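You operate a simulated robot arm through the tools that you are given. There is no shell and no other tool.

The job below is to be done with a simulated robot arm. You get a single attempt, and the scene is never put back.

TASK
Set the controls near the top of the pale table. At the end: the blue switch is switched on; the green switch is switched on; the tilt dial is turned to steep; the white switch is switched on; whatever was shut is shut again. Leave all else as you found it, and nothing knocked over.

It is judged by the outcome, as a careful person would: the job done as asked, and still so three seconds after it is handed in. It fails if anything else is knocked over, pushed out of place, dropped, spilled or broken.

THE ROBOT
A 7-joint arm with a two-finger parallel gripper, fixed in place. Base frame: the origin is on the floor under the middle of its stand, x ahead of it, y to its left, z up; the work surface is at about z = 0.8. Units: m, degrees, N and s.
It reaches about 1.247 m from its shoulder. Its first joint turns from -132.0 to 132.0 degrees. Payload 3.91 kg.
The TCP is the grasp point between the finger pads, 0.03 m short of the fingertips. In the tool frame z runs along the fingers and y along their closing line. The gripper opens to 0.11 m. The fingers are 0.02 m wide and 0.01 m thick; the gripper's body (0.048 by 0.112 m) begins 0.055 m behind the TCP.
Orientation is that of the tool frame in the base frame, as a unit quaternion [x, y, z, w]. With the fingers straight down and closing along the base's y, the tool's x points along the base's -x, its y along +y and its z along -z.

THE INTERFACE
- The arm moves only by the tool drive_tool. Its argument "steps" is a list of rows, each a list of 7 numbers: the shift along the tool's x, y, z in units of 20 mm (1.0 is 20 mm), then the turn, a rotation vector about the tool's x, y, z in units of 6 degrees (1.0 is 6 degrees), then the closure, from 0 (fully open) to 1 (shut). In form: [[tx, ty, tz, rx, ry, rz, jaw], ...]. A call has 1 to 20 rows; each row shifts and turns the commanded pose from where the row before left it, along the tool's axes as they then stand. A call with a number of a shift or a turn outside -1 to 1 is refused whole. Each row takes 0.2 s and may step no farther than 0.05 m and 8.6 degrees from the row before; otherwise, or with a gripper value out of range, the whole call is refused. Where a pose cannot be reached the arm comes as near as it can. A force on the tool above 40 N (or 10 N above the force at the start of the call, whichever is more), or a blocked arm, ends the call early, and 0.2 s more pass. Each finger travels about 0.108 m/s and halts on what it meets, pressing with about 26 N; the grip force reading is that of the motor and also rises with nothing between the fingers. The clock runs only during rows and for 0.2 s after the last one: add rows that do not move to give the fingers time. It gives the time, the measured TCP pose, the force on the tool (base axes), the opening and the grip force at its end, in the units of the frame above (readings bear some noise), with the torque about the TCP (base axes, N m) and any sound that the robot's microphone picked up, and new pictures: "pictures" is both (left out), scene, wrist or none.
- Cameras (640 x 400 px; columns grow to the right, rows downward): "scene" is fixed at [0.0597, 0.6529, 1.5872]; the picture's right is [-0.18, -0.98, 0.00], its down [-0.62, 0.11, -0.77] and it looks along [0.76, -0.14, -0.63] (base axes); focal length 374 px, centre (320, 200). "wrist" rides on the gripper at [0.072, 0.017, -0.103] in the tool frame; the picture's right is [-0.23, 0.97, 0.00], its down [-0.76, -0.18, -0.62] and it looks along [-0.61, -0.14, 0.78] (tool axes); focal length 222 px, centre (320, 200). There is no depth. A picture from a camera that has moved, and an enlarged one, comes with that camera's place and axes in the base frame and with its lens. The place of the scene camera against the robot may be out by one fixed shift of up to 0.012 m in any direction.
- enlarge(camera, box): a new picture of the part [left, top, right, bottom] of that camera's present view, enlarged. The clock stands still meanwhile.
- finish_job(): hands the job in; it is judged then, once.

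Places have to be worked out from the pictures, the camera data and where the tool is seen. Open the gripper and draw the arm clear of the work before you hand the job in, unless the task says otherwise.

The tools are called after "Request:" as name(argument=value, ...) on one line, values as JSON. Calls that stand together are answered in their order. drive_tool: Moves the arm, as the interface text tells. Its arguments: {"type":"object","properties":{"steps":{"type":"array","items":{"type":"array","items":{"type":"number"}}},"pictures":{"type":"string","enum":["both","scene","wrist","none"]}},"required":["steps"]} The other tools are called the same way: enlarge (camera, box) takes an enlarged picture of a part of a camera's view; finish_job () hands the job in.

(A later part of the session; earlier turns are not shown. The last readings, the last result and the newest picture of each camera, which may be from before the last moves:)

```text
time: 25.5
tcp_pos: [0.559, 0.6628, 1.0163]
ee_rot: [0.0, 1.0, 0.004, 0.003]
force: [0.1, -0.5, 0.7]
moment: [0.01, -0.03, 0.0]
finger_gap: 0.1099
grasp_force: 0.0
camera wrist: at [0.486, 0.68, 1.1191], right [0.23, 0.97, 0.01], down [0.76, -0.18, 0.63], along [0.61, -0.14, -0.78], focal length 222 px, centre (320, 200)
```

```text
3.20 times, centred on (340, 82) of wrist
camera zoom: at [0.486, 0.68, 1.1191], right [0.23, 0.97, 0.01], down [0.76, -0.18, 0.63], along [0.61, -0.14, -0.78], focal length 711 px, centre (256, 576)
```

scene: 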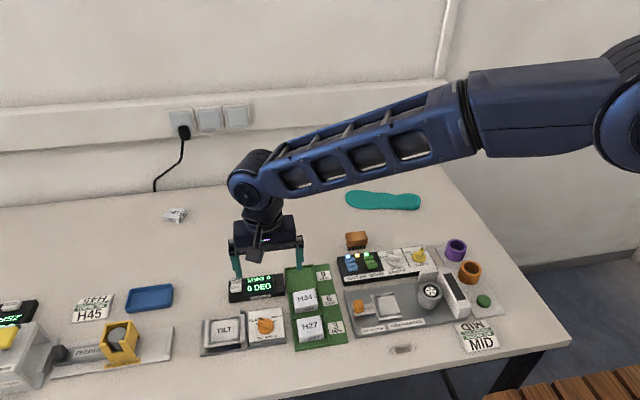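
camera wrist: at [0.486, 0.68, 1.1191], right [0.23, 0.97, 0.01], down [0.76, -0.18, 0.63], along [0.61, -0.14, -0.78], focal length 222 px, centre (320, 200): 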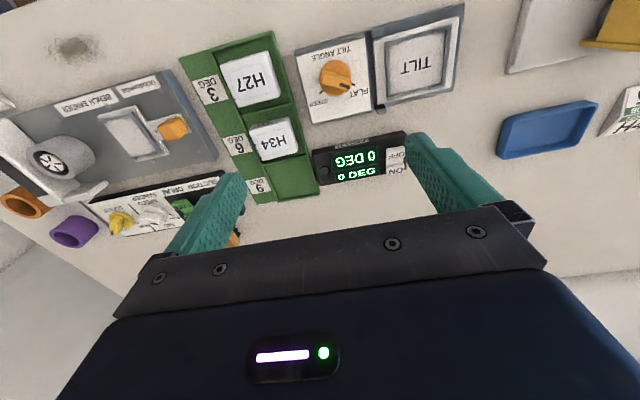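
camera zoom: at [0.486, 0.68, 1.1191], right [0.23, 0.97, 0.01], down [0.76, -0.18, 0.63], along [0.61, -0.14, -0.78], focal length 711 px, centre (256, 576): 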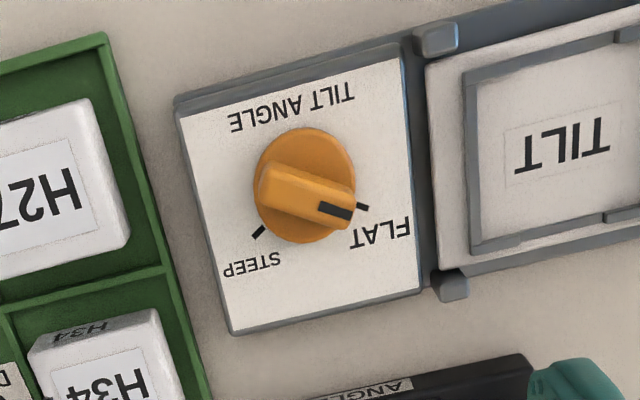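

The dial (orange disk with a raised bar) centres at about (0.540, 0.6865), bar top ≈ 0.845; its pointer sits at +53° from x toward y (FLAT) and the STEEP tick is at about −54°. I'll level the hand, move over the dial, and turn the hand −53° about tool z so the fingers straddle the bar, staying high to check.

Request:
drive_tool(steps=[[0.5, 0.6, 0.4, 0.076, 0.057, 0, 0.3], [0.45, 0.6, 0.4, 0, 0, 0, 0.55], [0, 0, 0.4, 0, 0, -0.98, 0.55], [0, 0, 0.4, 0, 0, -0.98, 0.55], [0, 0, 0.4, 0, 0, -0.98, 0.55], [0, 0, 0.4, 0, 0, -0.98, 0.55], [0, 0, 0.4, 0, 0, -0.98, 0.55], [0, 0, 0.4, 0, 0, -0.98, 0.55], [0, 0, 0.4, 0, 0, -0.98, 0.55], [0, 0, 0.4, 0, 0, -0.98, 0.55], [0, 0, 0.4, 0, 0, -0.98, 0.55], [0, 0, 0, 0, 0, 0, 0.55], [0, 0, 0, 0, 0, 0, 0.55]], pictures="both")

Request:
enlarge(camera="scene", box=[195, 250, 315, 350])

Request:
enlarge(camera="wrist", box=[220, 60, 420, 185])

```text
time: 28.3
tcp_pos: [0.54, 0.685, 0.9281]
ee_rot: [-0.446, 0.895, -0.001, 0.0]
force: [-0.7, -0.2, -0.2]
moment: [0.0, 0.04, -0.05]
finger_gap: 0.0498
grasp_force: 0.0
camera wrist: at [0.484, 0.6395, 1.031], right [-0.64, 0.77, 0.0], down [0.6, 0.5, 0.62], along [0.48, 0.4, -0.78], focal length 222 px, centre (320, 200)
```

scene: 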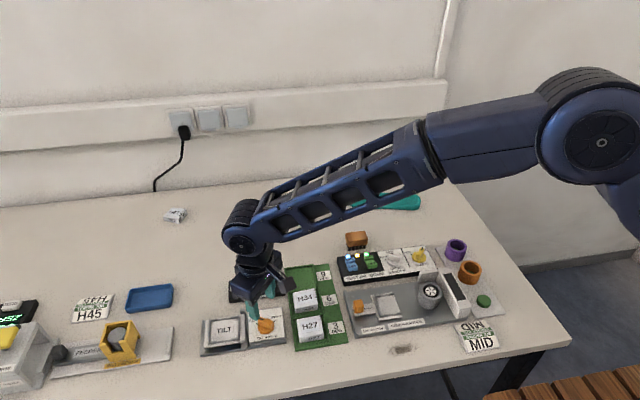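
wrist: 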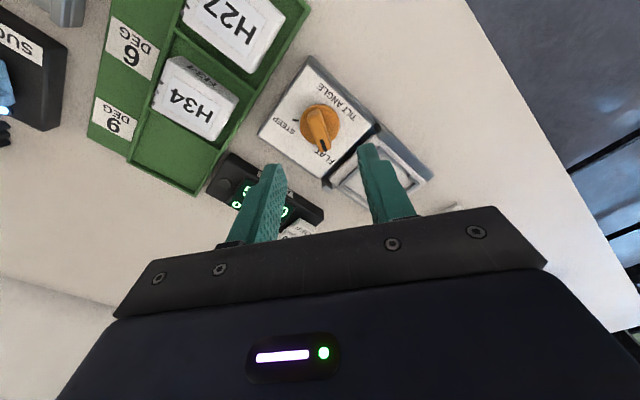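

```text
4.00 times, centred on (255, 300) of scene
camera zoom: at [0.0597, 0.6529, 1.5872], right [-0.18, -0.98, 0.0], down [-0.62, 0.11, -0.77], along [0.76, -0.14, -0.63], focal length 1495 px, centre (580, -200)
```

zoom: 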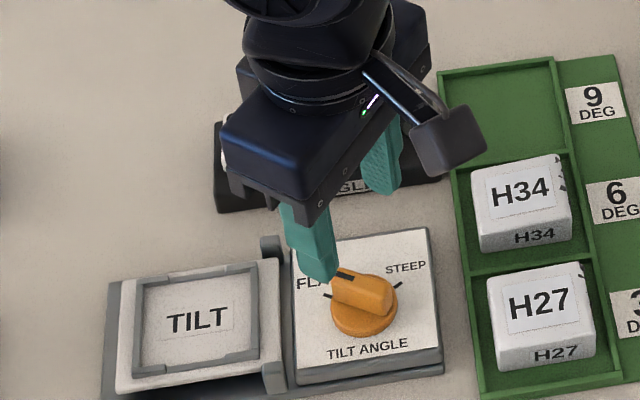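

```text
3.20 times, centred on (320, 122) of wrist
camera zoom: at [0.484, 0.6395, 1.031], right [-0.64, 0.77, 0.0], down [0.6, 0.5, 0.62], along [0.48, 0.4, -0.78], focal length 711 px, centre (320, 448)
```

zoom: 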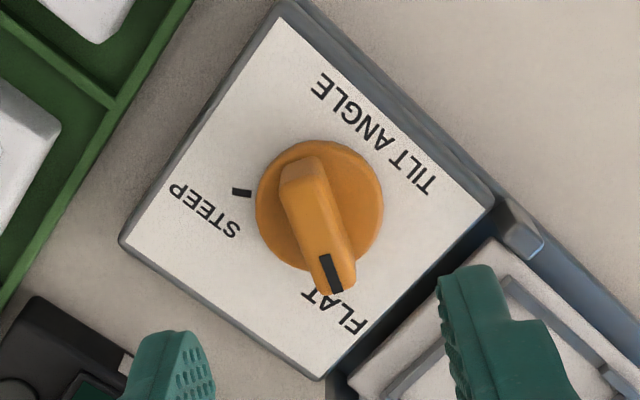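

From this rotated view the dial centre is (0.5398, 0.686) and the bar lies at ≈54°, well aligned with the open fingers. I descend so the fingertips sit around z = 0.834, straddling the bar.

Request:
drive_tool(steps=[[0, 0, 0.8, 0, 0, 0, 0.55], [0, 0, 0.8, 0, 0, 0, 0.55], [0, 0, 0.7, 0, 0, 0, 0.55], [0, 0, 0.5, 0, 0, 0, 0.55], [0, 0, 0.3, 0, 0, 0, 0.55], [0, 0, 0, 0, 0, 0, 0.55]], pictures="both")

Request:
enlarge(camera="scene", box=[225, 280, 305, 350])

Request:
enlarge(camera="wrist", box=[220, 60, 420, 185])

```text
time: 29.7
tcp_pos: [0.5398, 0.6872, 0.8679]
ee_rot: [-0.446, 0.895, -0.001, -0.001]
force: [0.0, -0.5, 0.5]
moment: [-0.02, -0.01, 0.03]
finger_gap: 0.0497
grasp_force: 0.1
camera wrist: at [0.4837, 0.6396, 0.9695], right [-0.64, 0.77, 0.0], down [0.6, 0.5, 0.62], along [0.48, 0.4, -0.78], focal length 222 px, centre (320, 200)
```

scene: 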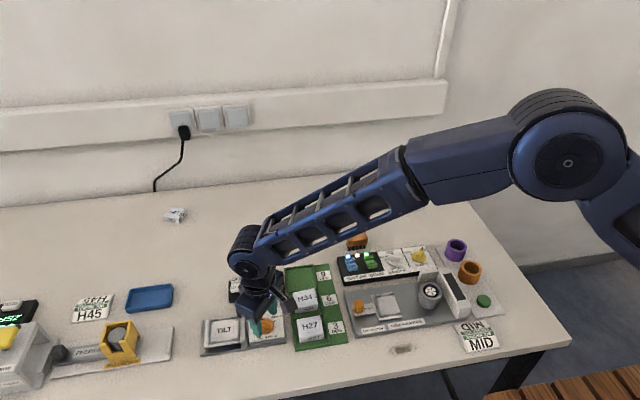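
wrist: 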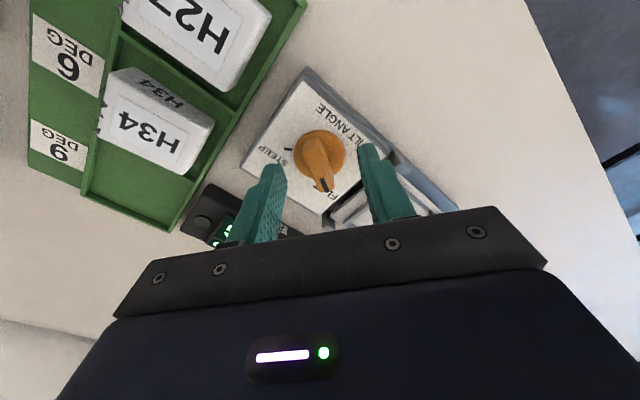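

```text
5.71 times, centred on (265, 315) of scene
camera zoom: at [0.0597, 0.6529, 1.5872], right [-0.18, -0.98, 0.0], down [-0.62, 0.11, -0.77], along [0.76, -0.14, -0.63], focal length 2136 px, centre (634, -457)
```

zoom: 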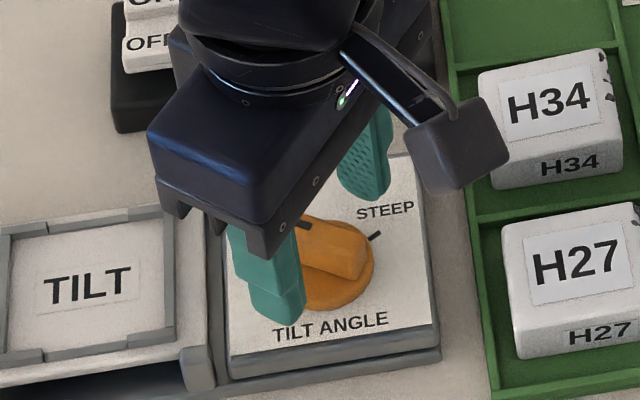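

```text
3.20 times, centred on (320, 122) of wrist
camera zoom: at [0.4837, 0.6396, 0.9695], right [-0.64, 0.77, 0.0], down [0.6, 0.5, 0.62], along [0.48, 0.4, -0.78], focal length 711 px, centre (320, 448)
```

zoom: 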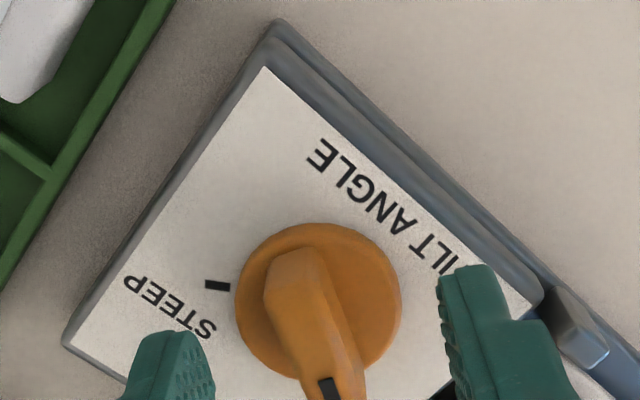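

Fingertips (z≈0.838) straddle the bar, offset ~2 mm along it. I shift 2 mm, lower 4 mm more, and close on the bar.

Request:
drive_tool(steps=[[0.1, 0, 0.1, 0, 0, 0, 0.55], [0, 0, 0.1, 0, 0, 0, 0.6], [0, 0, 0, 0, 0, 0, 0.7], [0, 0, 0, 0, 0, 0, 0.78], [0, 0, 0, 0, 0, 0, 0.86], [0, 0, 0, 0, 0, 0, 0.94], [0, 0, 0, 0, 0, 0, 1], [0, 0, 0, 0, 0, 0, 1]], pictures="both")

Request:
enlarge(camera="scene", box=[225, 280, 305, 350])

Request:
enlarge(camera="wrist", box=[220, 60, 420, 185])

```text
time: 31.5
tcp_pos: [0.5397, 0.6838, 0.8631]
ee_rot: [-0.445, 0.895, -0.001, 0.0]
force: [4.9, -6.1, -0.7]
moment: [-0.18, 0.05, -0.02]
finger_gap: 0.0117
grasp_force: 45.2
camera wrist: at [0.4829, 0.6373, 0.9657], right [-0.64, 0.77, 0.0], down [0.6, 0.5, 0.62], along [0.48, 0.4, -0.78], focal length 222 px, centre (320, 200)
```

scene: 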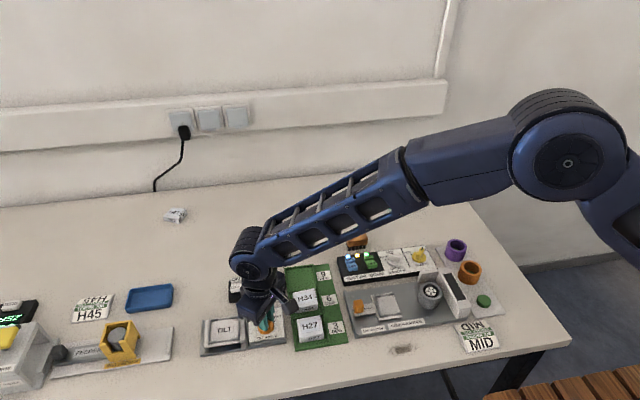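
wrist: 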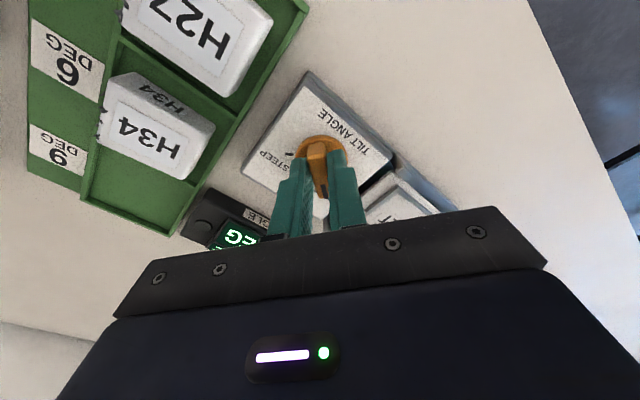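

```text
5.71 times, centred on (265, 315) of scene
camera zoom: at [0.0597, 0.6529, 1.5872], right [-0.18, -0.98, 0.0], down [-0.62, 0.11, -0.77], along [0.76, -0.14, -0.63], focal length 2136 px, centre (634, -457)
```

zoom: 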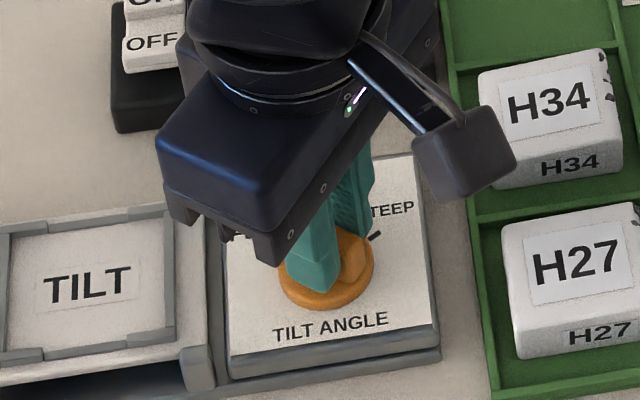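

```text
3.20 times, centred on (320, 122) of wrist
camera zoom: at [0.4829, 0.6373, 0.9657], right [-0.64, 0.77, 0.0], down [0.6, 0.5, 0.62], along [0.48, 0.4, -0.78], focal length 711 px, centre (320, 448)
```

zoom: 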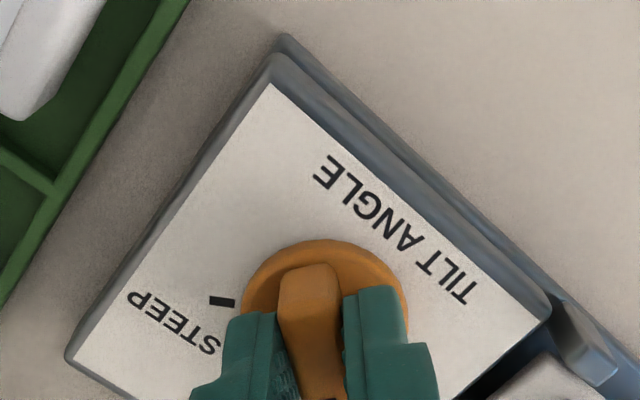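

Gap 11.7 mm: the fingers hold the bar. I now turn the dial clockwise as seen from above (positive tool-z rotation), first by ~30°, and check.

Request:
drive_tool(steps=[[0, -0.03, 0, 0, 0, 0.5, 1], [0, 0, 0, 0, 0, 0.8, 1], [0, 0, 0, 0, 0, 0.9, 1], [0, 0, 0, 0, 0, 0.9, 1], [0, 0, 0, 0, 0, 0.9, 1], [0, 0, 0, 0, 0, 1, 1], [0, 0, 0, 0, 0, 0, 1]], pictures="both")

Request:
enlarge(camera="scene", box=[205, 270, 305, 350])

Request:
enlarge(camera="wrist", box=[220, 60, 420, 185])

```text
time: 33.1
tcp_pos: [0.5389, 0.6854, 0.8629]
ee_rot: [-0.199, 0.98, 0.0, -0.001]
force: [-7.4, 4.0, -8.0]
moment: [0.46, -0.46, 0.03]
finger_gap: 0.012
grasp_force: 45.0
camera wrist: at [0.4657, 0.6736, 0.9657], right [-0.17, 0.99, 0.0], down [0.77, 0.13, 0.62], along [0.61, 0.1, -0.78], focal length 222 px, centre (320, 200)
```

scene: 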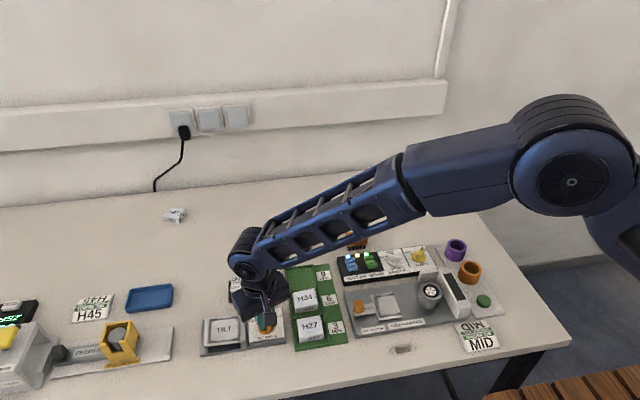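
wrist: 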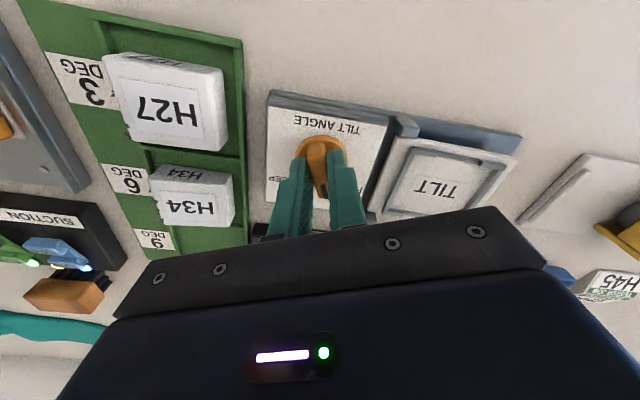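

```text
5.00 times, centred on (255, 310) of scene
camera zoom: at [0.0597, 0.6529, 1.5872], right [-0.18, -0.98, 0.0], down [-0.62, 0.11, -0.77], along [0.76, -0.14, -0.63], focal length 1869 px, centre (645, -350)
```

zoom: 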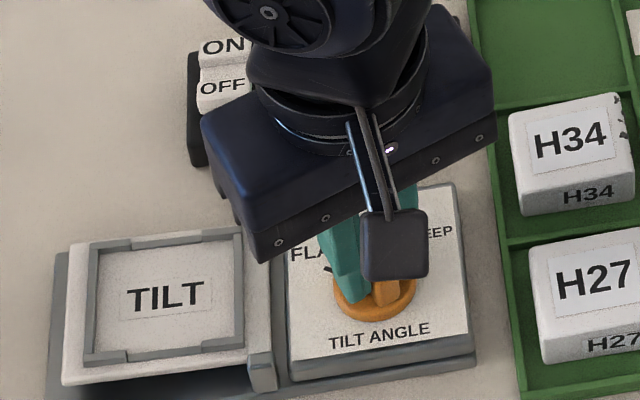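

```text
3.20 times, centred on (320, 122) of wrist
camera zoom: at [0.4657, 0.6736, 0.9657], right [-0.17, 0.99, 0.0], down [0.77, 0.13, 0.62], along [0.61, 0.1, -0.78], focal length 711 px, centre (320, 448)
```

zoom: 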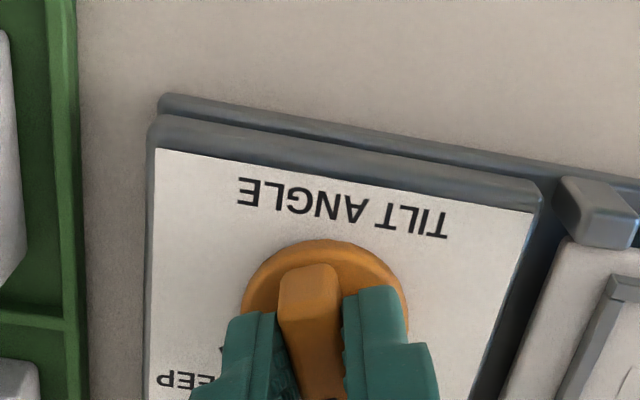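

The dial follows (hand now at +23°, small forces). I continue turning ~65° more, to about −42°, and check.

Request:
drive_tool(steps=[[0, 0, 0, 0, 0, 0.9, 1], [0, 0, 0, 0, 0, 0.9, 1], [0, 0, 0, 0, 0, 0.9, 1], [0, 0, 0, 0, 0, 0.9, 1], [0, 0, 0, 0, 0, 0.9, 1], [0, 0, 0, 0, 0, 0.9, 1], [0, 0, 0, 0, 0, 0.9, 1], [0, 0, 0, 0, 0, 0.9, 1], [0, 0, 0, 0, 0, 0.9, 1], [0, 0, 0, 0, 0, 0.9, 1], [0, 0, 0, 0, 0, 0.9, 1], [0, 0, 0, 0, 0, 0.9, 1], [0, 0, 0, 0, 0, 0, 1]], pictures="both")

Request:
enlarge(camera="scene", box=[205, 265, 305, 345])

Request:
enlarge(camera="wrist", box=[220, 60, 420, 185])

```text
time: 34.1
tcp_pos: [0.538, 0.6862, 0.8635]
ee_rot: [-0.002, 1.0, 0.001, 0.001]
force: [2.9, 11.6, -10.9]
moment: [0.12, -0.98, 0.07]
finger_gap: 0.0119
grasp_force: 44.8
stopped in row 5: the force on the tool passed its limit at 41 N (the readings are from after the stop); the commanded pose is now the measured one
camera wrist: at [0.466, 0.7038, 0.9656], right [0.22, 0.97, 0.0], down [0.76, -0.18, 0.62], along [0.61, -0.14, -0.78], focal length 222 px, centre (320, 200)
```

scene: 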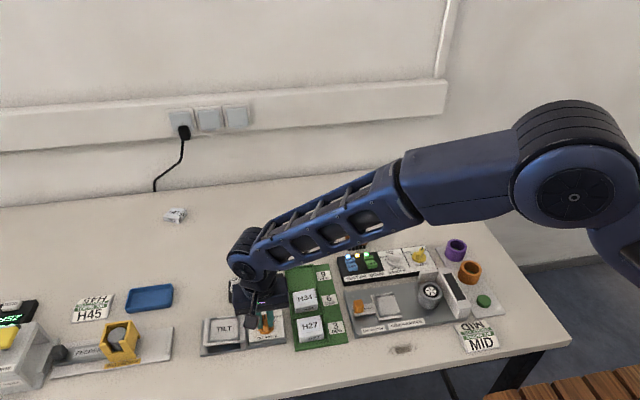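
wrist: 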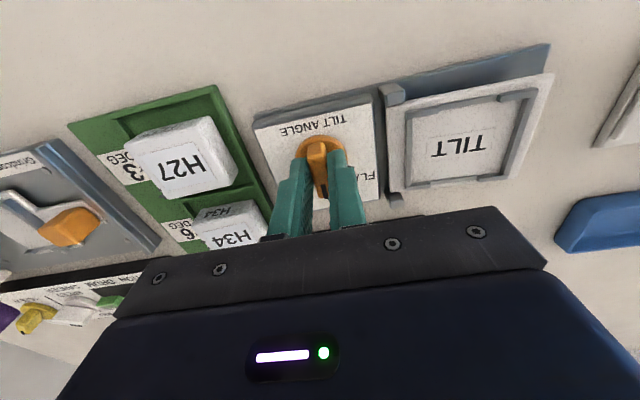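

```text
5.00 times, centred on (255, 305) of scene
camera zoom: at [0.0597, 0.6529, 1.5872], right [-0.18, -0.98, 0.0], down [-0.62, 0.11, -0.77], along [0.76, -0.14, -0.63], focal length 1869 px, centre (645, -325)
```

zoom: 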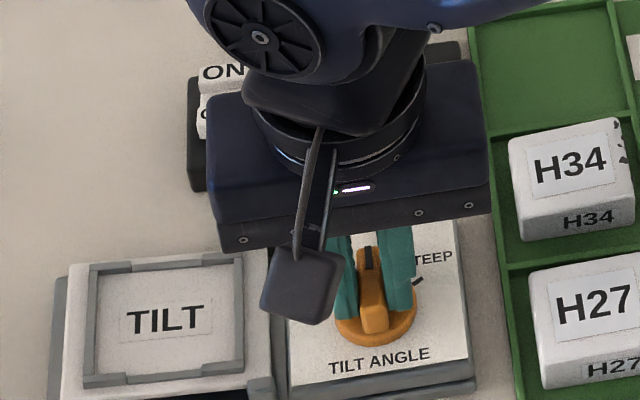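

```text
3.20 times, centred on (320, 122) of wrist
camera zoom: at [0.466, 0.7038, 0.9656], right [0.22, 0.97, 0.0], down [0.76, -0.18, 0.62], along [0.61, -0.14, -0.78], focal length 711 px, centre (320, 448)
```

zoom: 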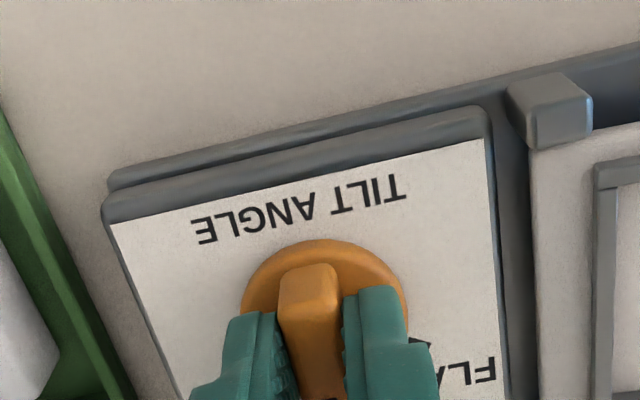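

The call stopped on lateral force: the hand axis is ~2 mm off the dial axis. The pointer is now at 0° (half way) and the TILT plate is following. I'll loosen slightly, recentre toward (0.5405, 0.687), and re-grip to relieve the strain.

Request:
drive_tool(steps=[[0, 0, 0, 0, 0, 0, 0.85], [0, 0, 0, 0, 0, 0, 0.8], [0, 0, 0, 0, 0, 0, 0.8], [-0.1, 0.035, 0, 0, 0, 0, 0.8], [0, 0, 0, 0, 0, 0, 0.8], [0, 0, 0, 0, 0, 0, 0.8]], pictures="both")

Request:
enlarge(camera="scene", box=[205, 265, 305, 345])

Request:
enlarge(camera="wrist", box=[220, 60, 420, 185])

```text
time: 35.5
tcp_pos: [0.5416, 0.6869, 0.8636]
ee_rot: [-0.001, 1.0, 0.001, 0.0]
force: [0.3, -0.8, 0.6]
moment: [0.02, 0.03, 0.01]
finger_gap: 0.0223
grasp_force: 0.1
camera wrist: at [0.468, 0.7038, 0.9664], right [0.22, 0.97, 0.0], down [0.76, -0.18, 0.62], along [0.61, -0.14, -0.78], focal length 222 px, centre (320, 200)
```

scene: 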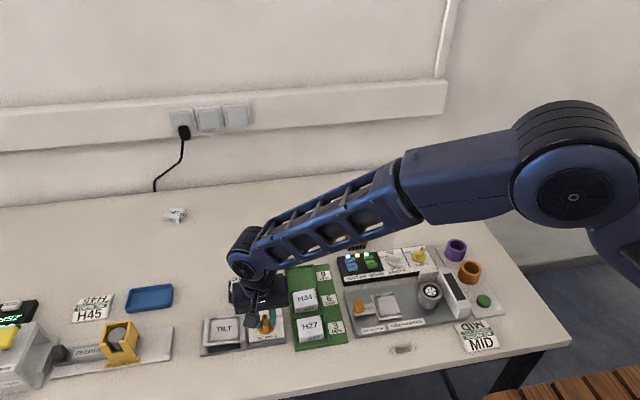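
wrist: 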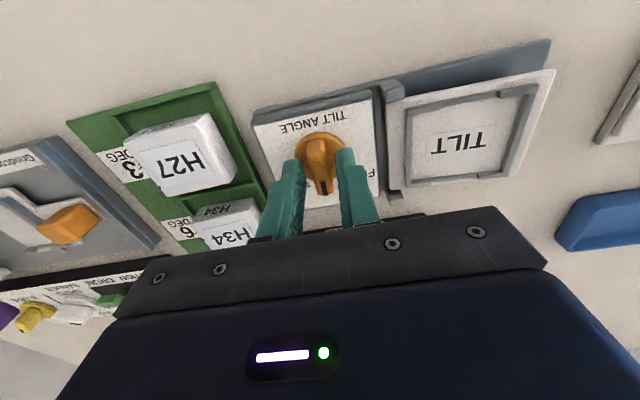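

```text
5.00 times, centred on (255, 305) of scene
camera zoom: at [0.0597, 0.6529, 1.5872], right [-0.18, -0.98, 0.0], down [-0.62, 0.11, -0.77], along [0.76, -0.14, -0.63], focal length 1869 px, centre (645, -325)
```

zoom: 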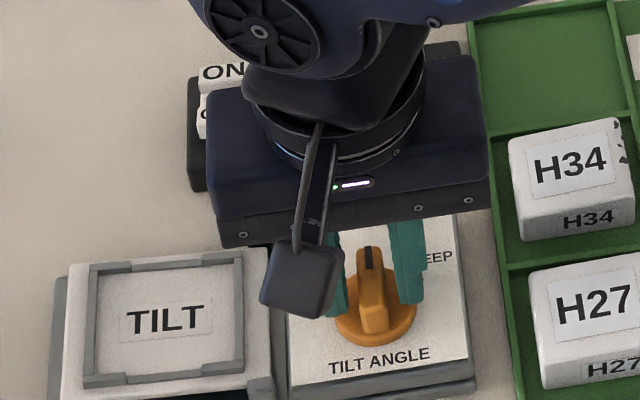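

```text
3.20 times, centred on (320, 122) of wrist
camera zoom: at [0.468, 0.7038, 0.9664], right [0.22, 0.97, 0.0], down [0.76, -0.18, 0.62], along [0.61, -0.14, -0.78], focal length 711 px, centre (320, 448)
```

zoom: 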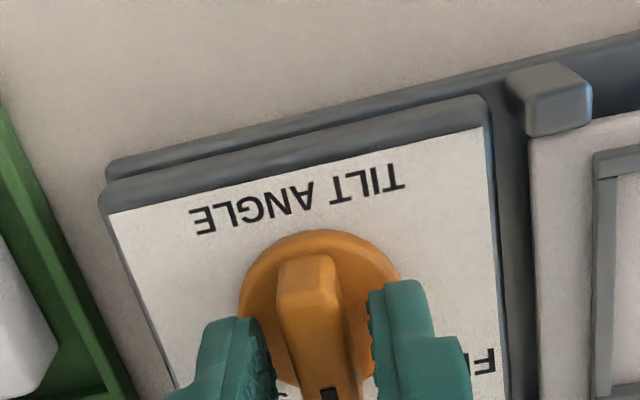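

Forces went to zero and the dial stays put at mid-position; the fingers are now well centred on it. I re-grip and continue turning ~48° toward STEEP.

Request:
drive_tool(steps=[[0, 0, 0, 0, 0, 0, 0.86], [0, 0, 0, 0, 0, 0, 0.94], [0, 0, 0, 0, 0, 0, 1], [0, 0, 0, 0, 0, 0.4, 1], [0, 0, 0, 0, 0, 0.8, 1], [0, 0, 0, 0, 0, 0.9, 1], [0, 0, 0, 0, 0, 0.9, 1], [0, 0, 0, 0, 0, 0.9, 1], [0, 0, 0, 0, 0, 0.9, 1], [0, 0, 0, 0, 0, 0.9, 1], [0, 0, 0, 0, 0, 0.9, 1], [0, 0, 0, 0, 0, 0.7, 1], [0, 0, 0, 0, 0, 0.6, 1], [0, 0, 0, 0, 0, 0, 1]], pictures="both")

Request:
enlarge(camera="scene", box=[205, 265, 305, 345])

Request:
enlarge(camera="wrist", box=[220, 60, 420, 185])

```text
time: 38.4
tcp_pos: [0.5404, 0.6883, 0.8636]
ee_rot: [0.399, 0.917, 0.003, 0.0]
force: [4.4, 10.4, -6.9]
moment: [-0.28, -0.31, 0.02]
finger_gap: 0.0117
grasp_force: 45.4
stopped in row 14: the force on the tool passed its limit at 41 N (the readings are from after the stop); the commanded pose is now the measured one
camera wrist: at [0.5039, 0.7528, 0.9666], right [0.87, 0.5, 0.0], down [0.39, -0.68, 0.62], along [0.31, -0.54, -0.78], focal length 222 px, centre (320, 200)
```

scene: 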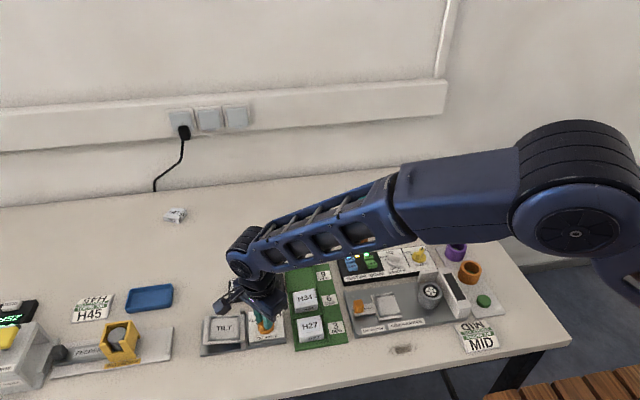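
wrist: 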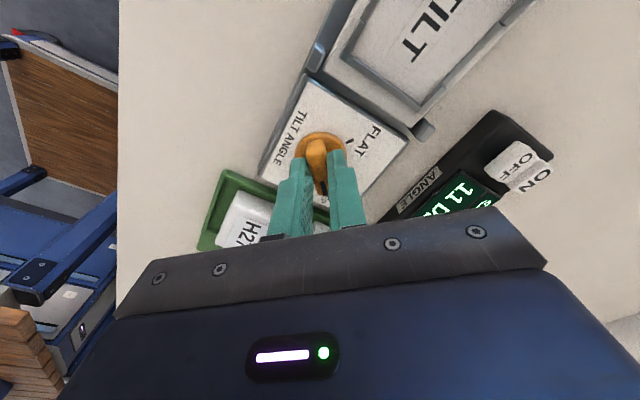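

```text
5.00 times, centred on (255, 305) of scene
camera zoom: at [0.0597, 0.6529, 1.5872], right [-0.18, -0.98, 0.0], down [-0.62, 0.11, -0.77], along [0.76, -0.14, -0.63], focal length 1869 px, centre (645, -325)
```

zoom: 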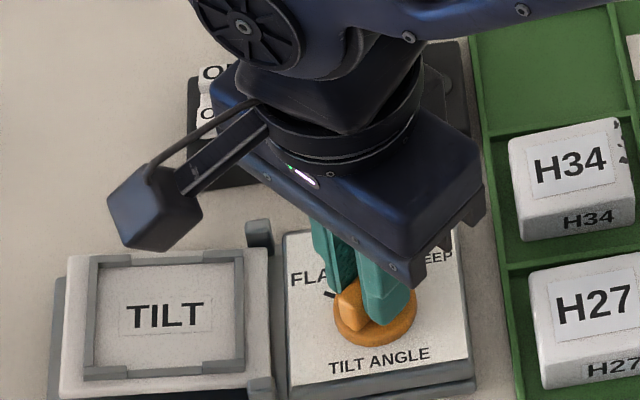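

```text
3.20 times, centred on (320, 122) of wrist
camera zoom: at [0.5039, 0.7528, 0.9666], right [0.87, 0.5, 0.0], down [0.39, -0.68, 0.62], along [0.31, -0.54, -0.78], focal length 711 px, centre (320, 448)
```

zoom: 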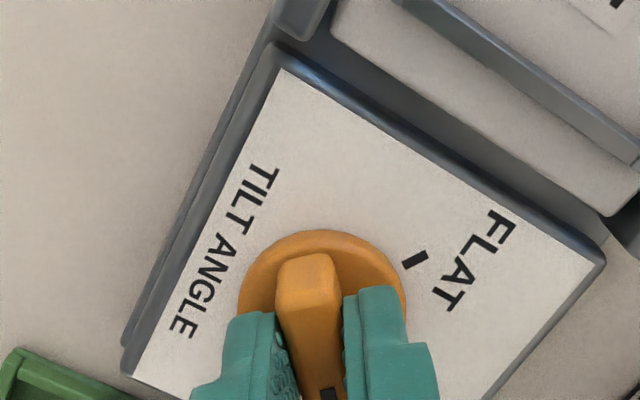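

The display reads "11 DEG", hand at −47°: nearly at STEEP. I loosen to relieve strain, recentre ~1 mm, re-grip, and turn ~8° more.

Request:
drive_tool(steps=[[0, 0, 0, 0, 0, 0, 0.85], [0, 0, 0, 0, 0, 0, 0.82], [0.02, 0.05, 0, 0, 0, 0, 0.82], [0, 0, 0, 0, 0, 0, 0.88], [0, 0, 0, 0, 0, 0, 0.95], [0, 0, 0, 0, 0, 0, 1], [0, 0, 0, 0, 0, 0.4, 1], [0, 0, 0, 0, 0, 0.4, 1], [0, 0, 0, 0, 0, 0.4, 1], [0, 0, 0, 0, 0, 0.1, 1], [0, 0, 0, 0, 0, 0, 1]], pictures="both")

Request:
enlarge(camera="wrist", box=[380, 120, 580, 245])

Request:
enlarge(camera="scene", box=[205, 265, 305, 345])

```text
time: 40.8
tcp_pos: [0.5405, 0.6879, 0.8643]
ee_rot: [0.46, 0.888, 0.002, -0.001]
force: [-10.0, -2.6, -1.3]
moment: [-0.44, 0.19, 0.0]
finger_gap: 0.0119
grasp_force: 45.2
camera wrist: at [0.513, 0.7578, 0.9672], right [0.93, 0.38, 0.0], down [0.29, -0.73, 0.62], along [0.23, -0.57, -0.78], focal length 222 px, centre (320, 200)
```

scene: 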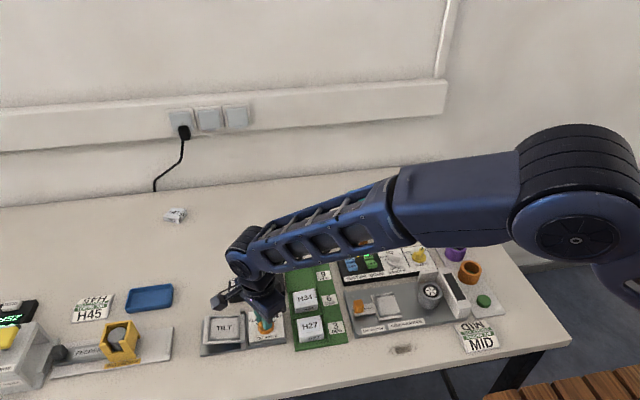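
wrist: 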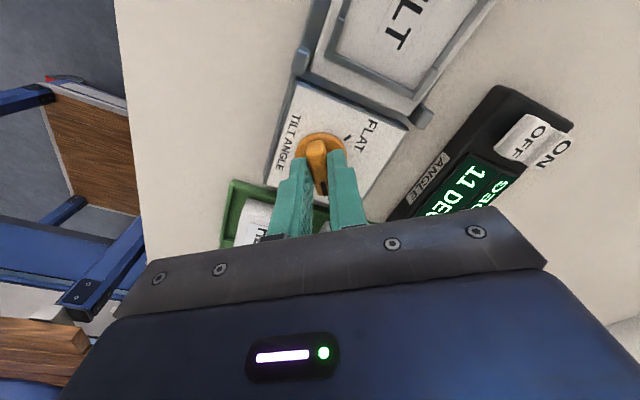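

```text
3.20 times, centred on (480, 182) of wrist
camera zoom: at [0.513, 0.7578, 0.9672], right [0.93, 0.38, 0.0], down [0.29, -0.73, 0.62], along [0.23, -0.57, -0.78], focal length 711 px, centre (-192, 256)
```

zoom: 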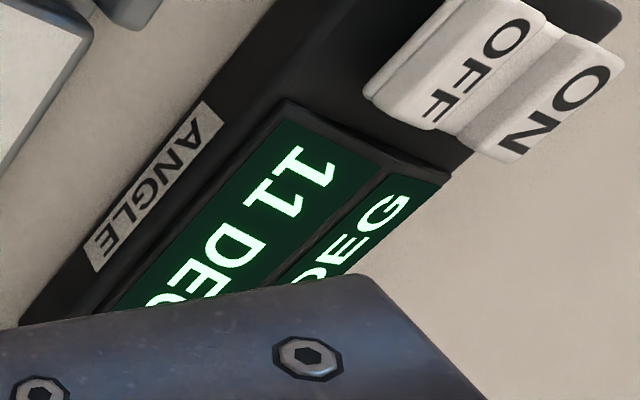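

```text
5.00 times, centred on (255, 305) of scene
camera zoom: at [0.0597, 0.6529, 1.5872], right [-0.18, -0.98, 0.0], down [-0.62, 0.11, -0.77], along [0.76, -0.14, -0.63], focal length 1869 px, centre (645, -325)
```

zoom: 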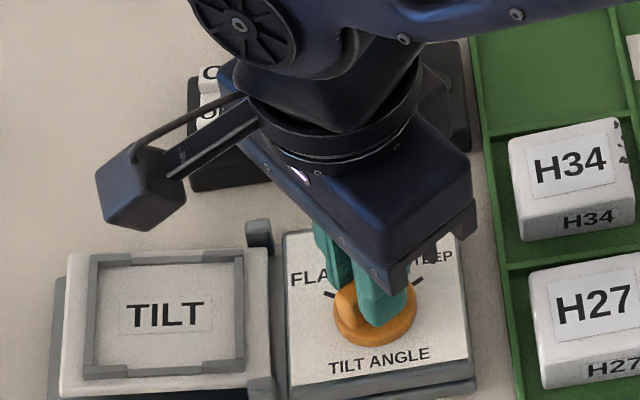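

Hand at −55°, display still "11 DEG". I'll open and lift straight up to see exactly where the pointer sits against the STEEP tick.

Request:
drive_tool(steps=[[0, 0, 0, 0, 0, 0, 0.85], [0, 0, 0, 0, 0, 0, 0.65], [0, 0, 0, 0, 0, 0, 0.55], [0, 0, -0.6, 0, 0, 0, 0.55], [0, 0, -0.9, 0, 0, 0, 0.55], [0, 0, -0.9, 0, 0, 0, 0.55], [0, 0, -0.9, 0, 0, 0, 0.55], [0, 0, 0, 0, 0, 0, 0.55]], pictures="both")

Request:
enlarge(camera="wrist", box=[220, 60, 420, 185])

Request:
enlarge(camera="scene", box=[205, 265, 305, 345])

```text
time: 42.6
tcp_pos: [0.5403, 0.6877, 0.9305]
ee_rot: [0.461, 0.887, 0.002, 0.0]
force: [0.7, 0.3, 0.7]
moment: [0.03, -0.03, 0.01]
finger_gap: 0.0493
grasp_force: 0.1
camera wrist: at [0.5135, 0.7572, 1.0327], right [0.93, 0.38, 0.0], down [0.29, -0.73, 0.62], along [0.24, -0.57, -0.78], focal length 222 px, centre (320, 200)
```

scene: 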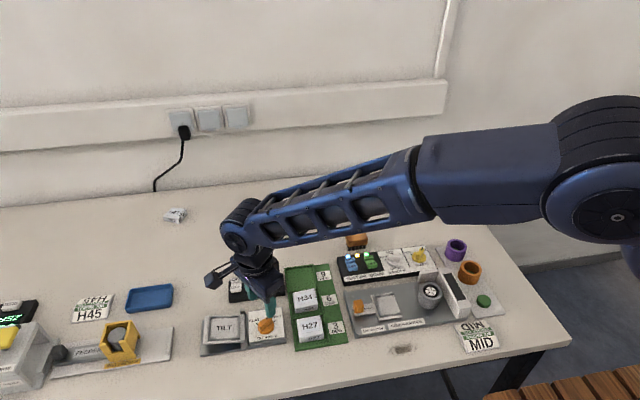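
wrist: 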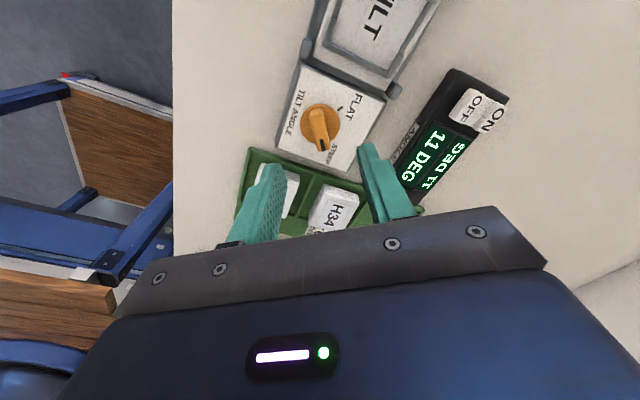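

```text
3.20 times, centred on (320, 122) of wrist
camera zoom: at [0.5135, 0.7572, 1.0327], right [0.93, 0.38, 0.0], down [0.29, -0.73, 0.62], along [0.24, -0.57, -0.78], focal length 711 px, centre (320, 448)
```

zoom: 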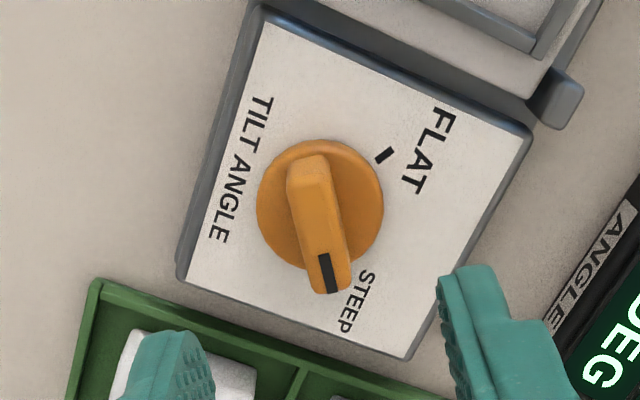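

```text
5.00 times, centred on (255, 305) of scene
camera zoom: at [0.0597, 0.6529, 1.5872], right [-0.18, -0.98, 0.0], down [-0.62, 0.11, -0.77], along [0.76, -0.14, -0.63], focal length 1869 px, centre (645, -325)
```

zoom: 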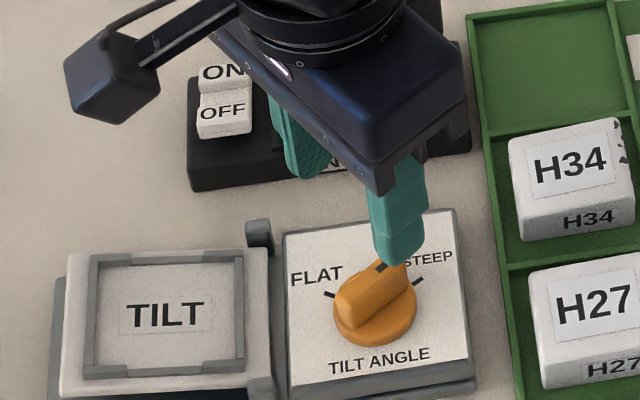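

The pointer is close to STEEP but may be a few degrees short. I'll raise the hand a bit more for an unobstructed look at pointer against tick.

Request:
drive_tool(steps=[[0, 0, -1, 0, 0, 0, 0.55], [0, 0, -1, 0, 0, 0, 0.55], [0, 0, -1, 0, 0, 0, 0.55], [0, 0, 0, 0, 0, 0, 0.55]], pictures="both")

Request:
enlarge(camera="scene", box=[245, 295, 295, 345])

Request:
enlarge(camera="wrist", box=[260, 70, 400, 180])

Request:
enlarge(camera="scene", box=[195, 260, 305, 360])

```text
time: 43.6
tcp_pos: [0.5401, 0.6887, 0.9918]
ee_rot: [0.46, 0.888, 0.002, 0.0]
force: [-0.3, 0.2, 0.3]
moment: [0.0, -0.02, -0.04]
finger_gap: 0.0495
grasp_force: 0.1
camera wrist: at [0.5132, 0.7579, 1.0937], right [0.93, 0.38, 0.0], down [0.29, -0.73, 0.62], along [0.24, -0.57, -0.78], focal length 222 px, centre (320, 200)
```

scene: 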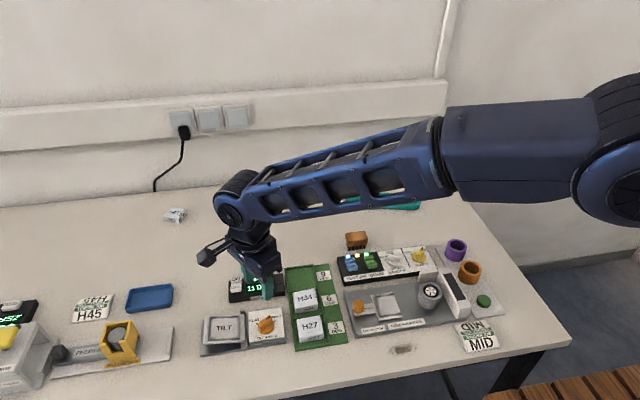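
wrist: 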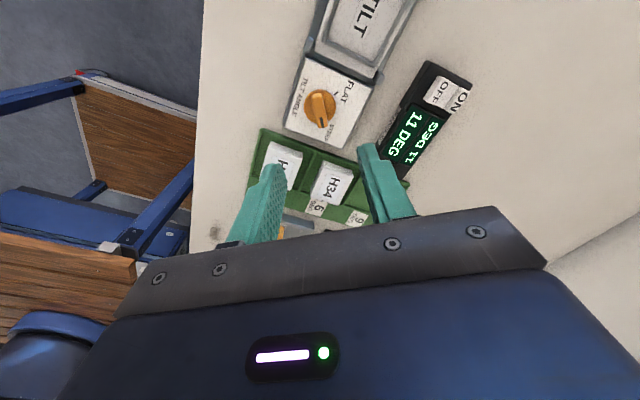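

```text
8.00 times, centred on (270, 320) of scene
camera zoom: at [0.0597, 0.6529, 1.5872], right [-0.18, -0.98, 0.0], down [-0.62, 0.11, -0.77], along [0.76, -0.14, -0.63], focal length 2990 px, centre (720, -760)
```

zoom: 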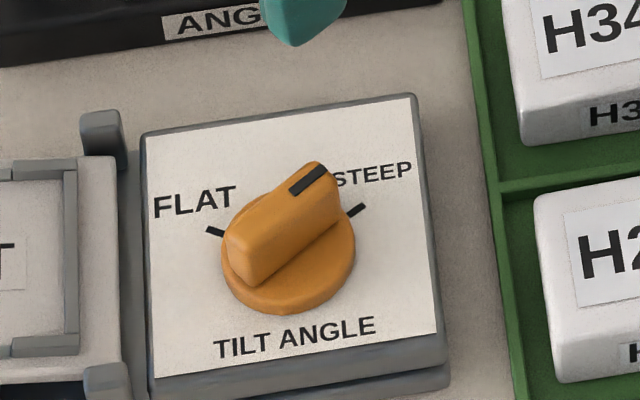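

```text
3.64 times, centred on (330, 125) of wrist
camera zoom: at [0.5132, 0.7579, 1.0937], right [0.93, 0.38, 0.0], down [0.29, -0.73, 0.62], along [0.24, -0.57, -0.78], focal length 808 px, centre (284, 473)
```

zoom: 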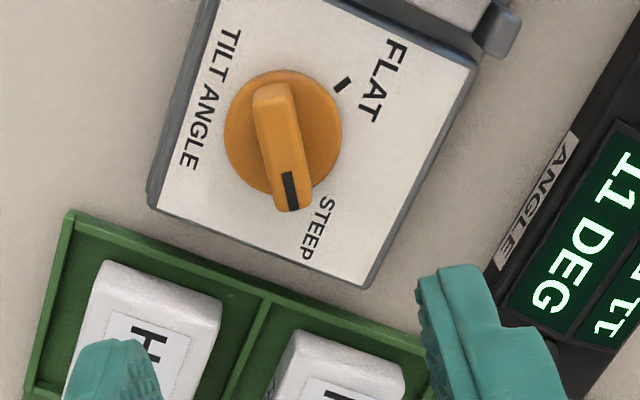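

```text
4.00 times, centred on (250, 310) of scene
camera zoom: at [0.0597, 0.6529, 1.5872], right [-0.18, -0.98, 0.0], down [-0.62, 0.11, -0.77], along [0.76, -0.14, -0.63], focal length 1495 px, centre (600, -240)
```

zoom: 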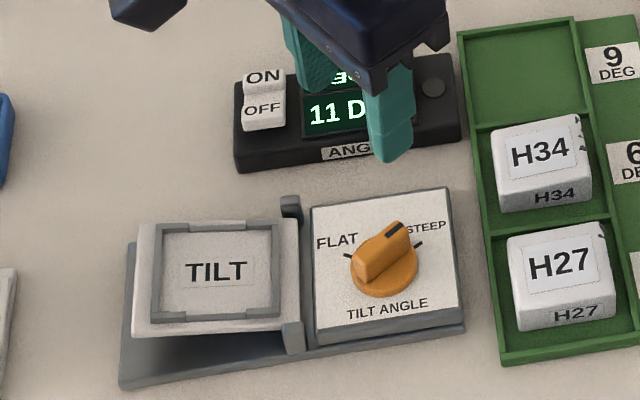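

The pointer is near the STEEP tick, perhaps 1–4° short, and no stop was felt. I'll go back down, re-grip the bar and turn gently a few degrees further, watching torque and display.

Request:
drive_tool(steps=[[-0.06, -0.04, 1, 0, 0, 0, 0.55], [0, 0, 1, 0, 0, 0, 0.55], [0, 0, 1, 0, 0, 0, 0.55], [0, 0, 1, 0, 0, 0, 0.55], [0, 0, 1, 0, 0, 0, 0.55], [0, 0, 0.8, 0, 0, 0, 0.55], [0, 0, 0.5, 0, 0, 0, 0.6], [0, 0, 0.05, 0, 0, 0, 0.7], [0, 0, 0, 0, 0, 0, 0.78], [0, 0, 0, 0, 0, 0, 0.86], [0, 0, 0, 0, 0, 0, 0.94], [0, 0, 0, 0, 0, 0, 1], [0, 0, 0, 0, 0, 0, 1]], pictures="both")

```text
time: 46.4
tcp_pos: [0.5413, 0.6865, 0.8644]
ee_rot: [0.461, 0.887, 0.003, 0.0]
force: [16.1, 17.5, -5.7]
moment: [0.66, 0.06, 0.03]
finger_gap: 0.0119
grasp_force: 45.1
camera wrist: at [0.5138, 0.7563, 0.9668], right [0.93, 0.37, 0.0], down [0.29, -0.73, 0.62], along [0.24, -0.57, -0.78], focal length 222 px, centre (320, 200)
```

scene: 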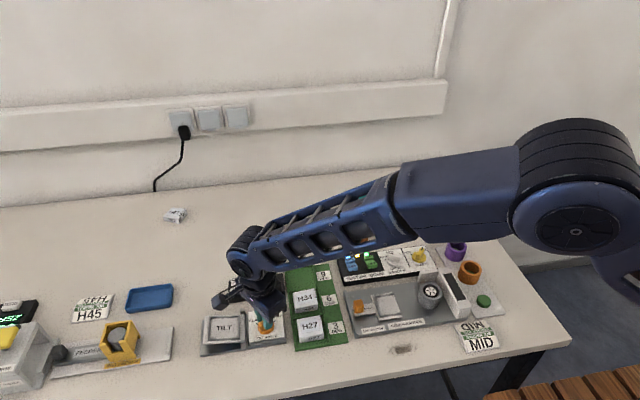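
wrist: 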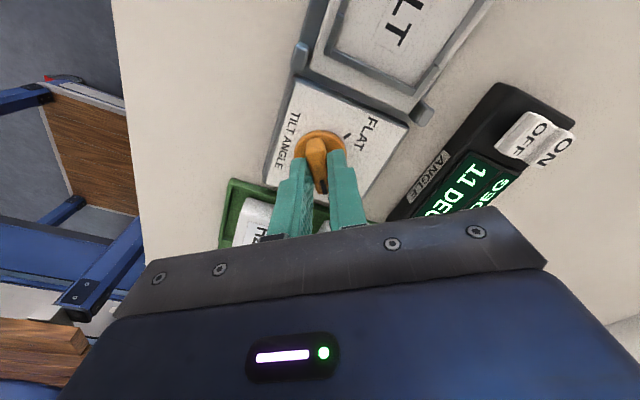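

Gripped again; a 23 N side force shows I'm ~1 mm off across the bar, so I correct that while turning in small increments.

Request:
drive_tool(steps=[[0, 0.06, 0, 0, 0, 0.1, 1], [0, 0.02, 0, 0, 0, 0.25, 1], [0, 0, 0, 0, 0, 0.25, 1], [0, 0, 0, 0, 0, 0, 1]], pictures="both")

Request:
enlarge(camera="wrist", box=[380, 120, 580, 245])

Request:
enlarge(camera="wrist", box=[220, 60, 420, 185])

```text
time: 47.4
tcp_pos: [0.5415, 0.6867, 0.8637]
ee_rot: [0.488, 0.873, 0.002, 0.0]
force: [-5.4, -8.2, 12.9]
moment: [-0.86, 0.1, 0.01]
finger_gap: 0.012
grasp_force: 44.8
camera wrist: at [0.5183, 0.7582, 0.9667], right [0.95, 0.32, 0.0], down [0.25, -0.74, 0.62], along [0.2, -0.59, -0.78], focal length 222 px, centre (320, 200)
```

scene: 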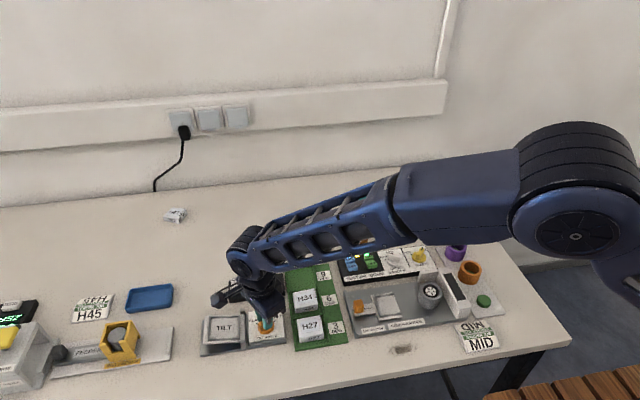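
wrist: 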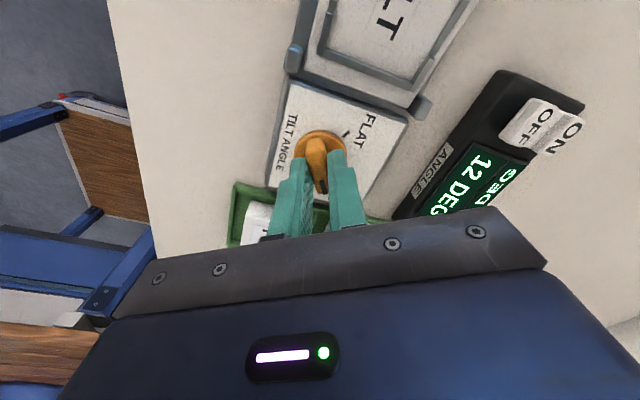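

```text
3.20 times, centred on (480, 182) of wrist
camera zoom: at [0.5183, 0.7582, 0.9667], right [0.95, 0.32, 0.0], down [0.25, -0.74, 0.62], along [0.2, -0.59, -0.78], focal length 711 px, centre (-192, 256)
```

zoom: 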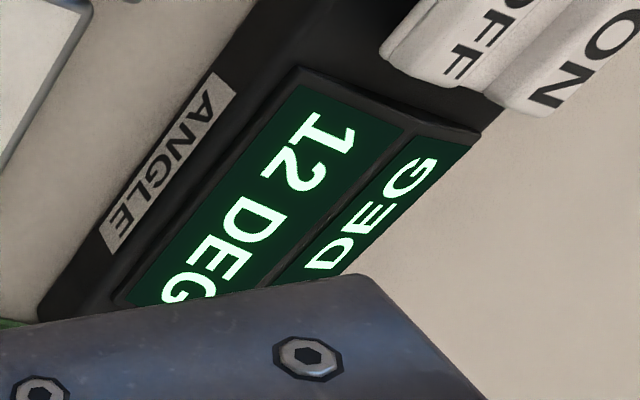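

```text
3.20 times, centred on (320, 122) of wrist
camera zoom: at [0.5183, 0.7582, 0.9667], right [0.95, 0.32, 0.0], down [0.25, -0.74, 0.62], along [0.2, -0.59, -0.78], focal length 711 px, centre (320, 448)
```

zoom: 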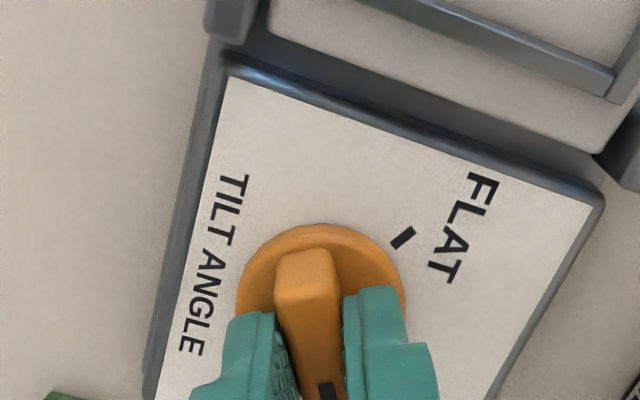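

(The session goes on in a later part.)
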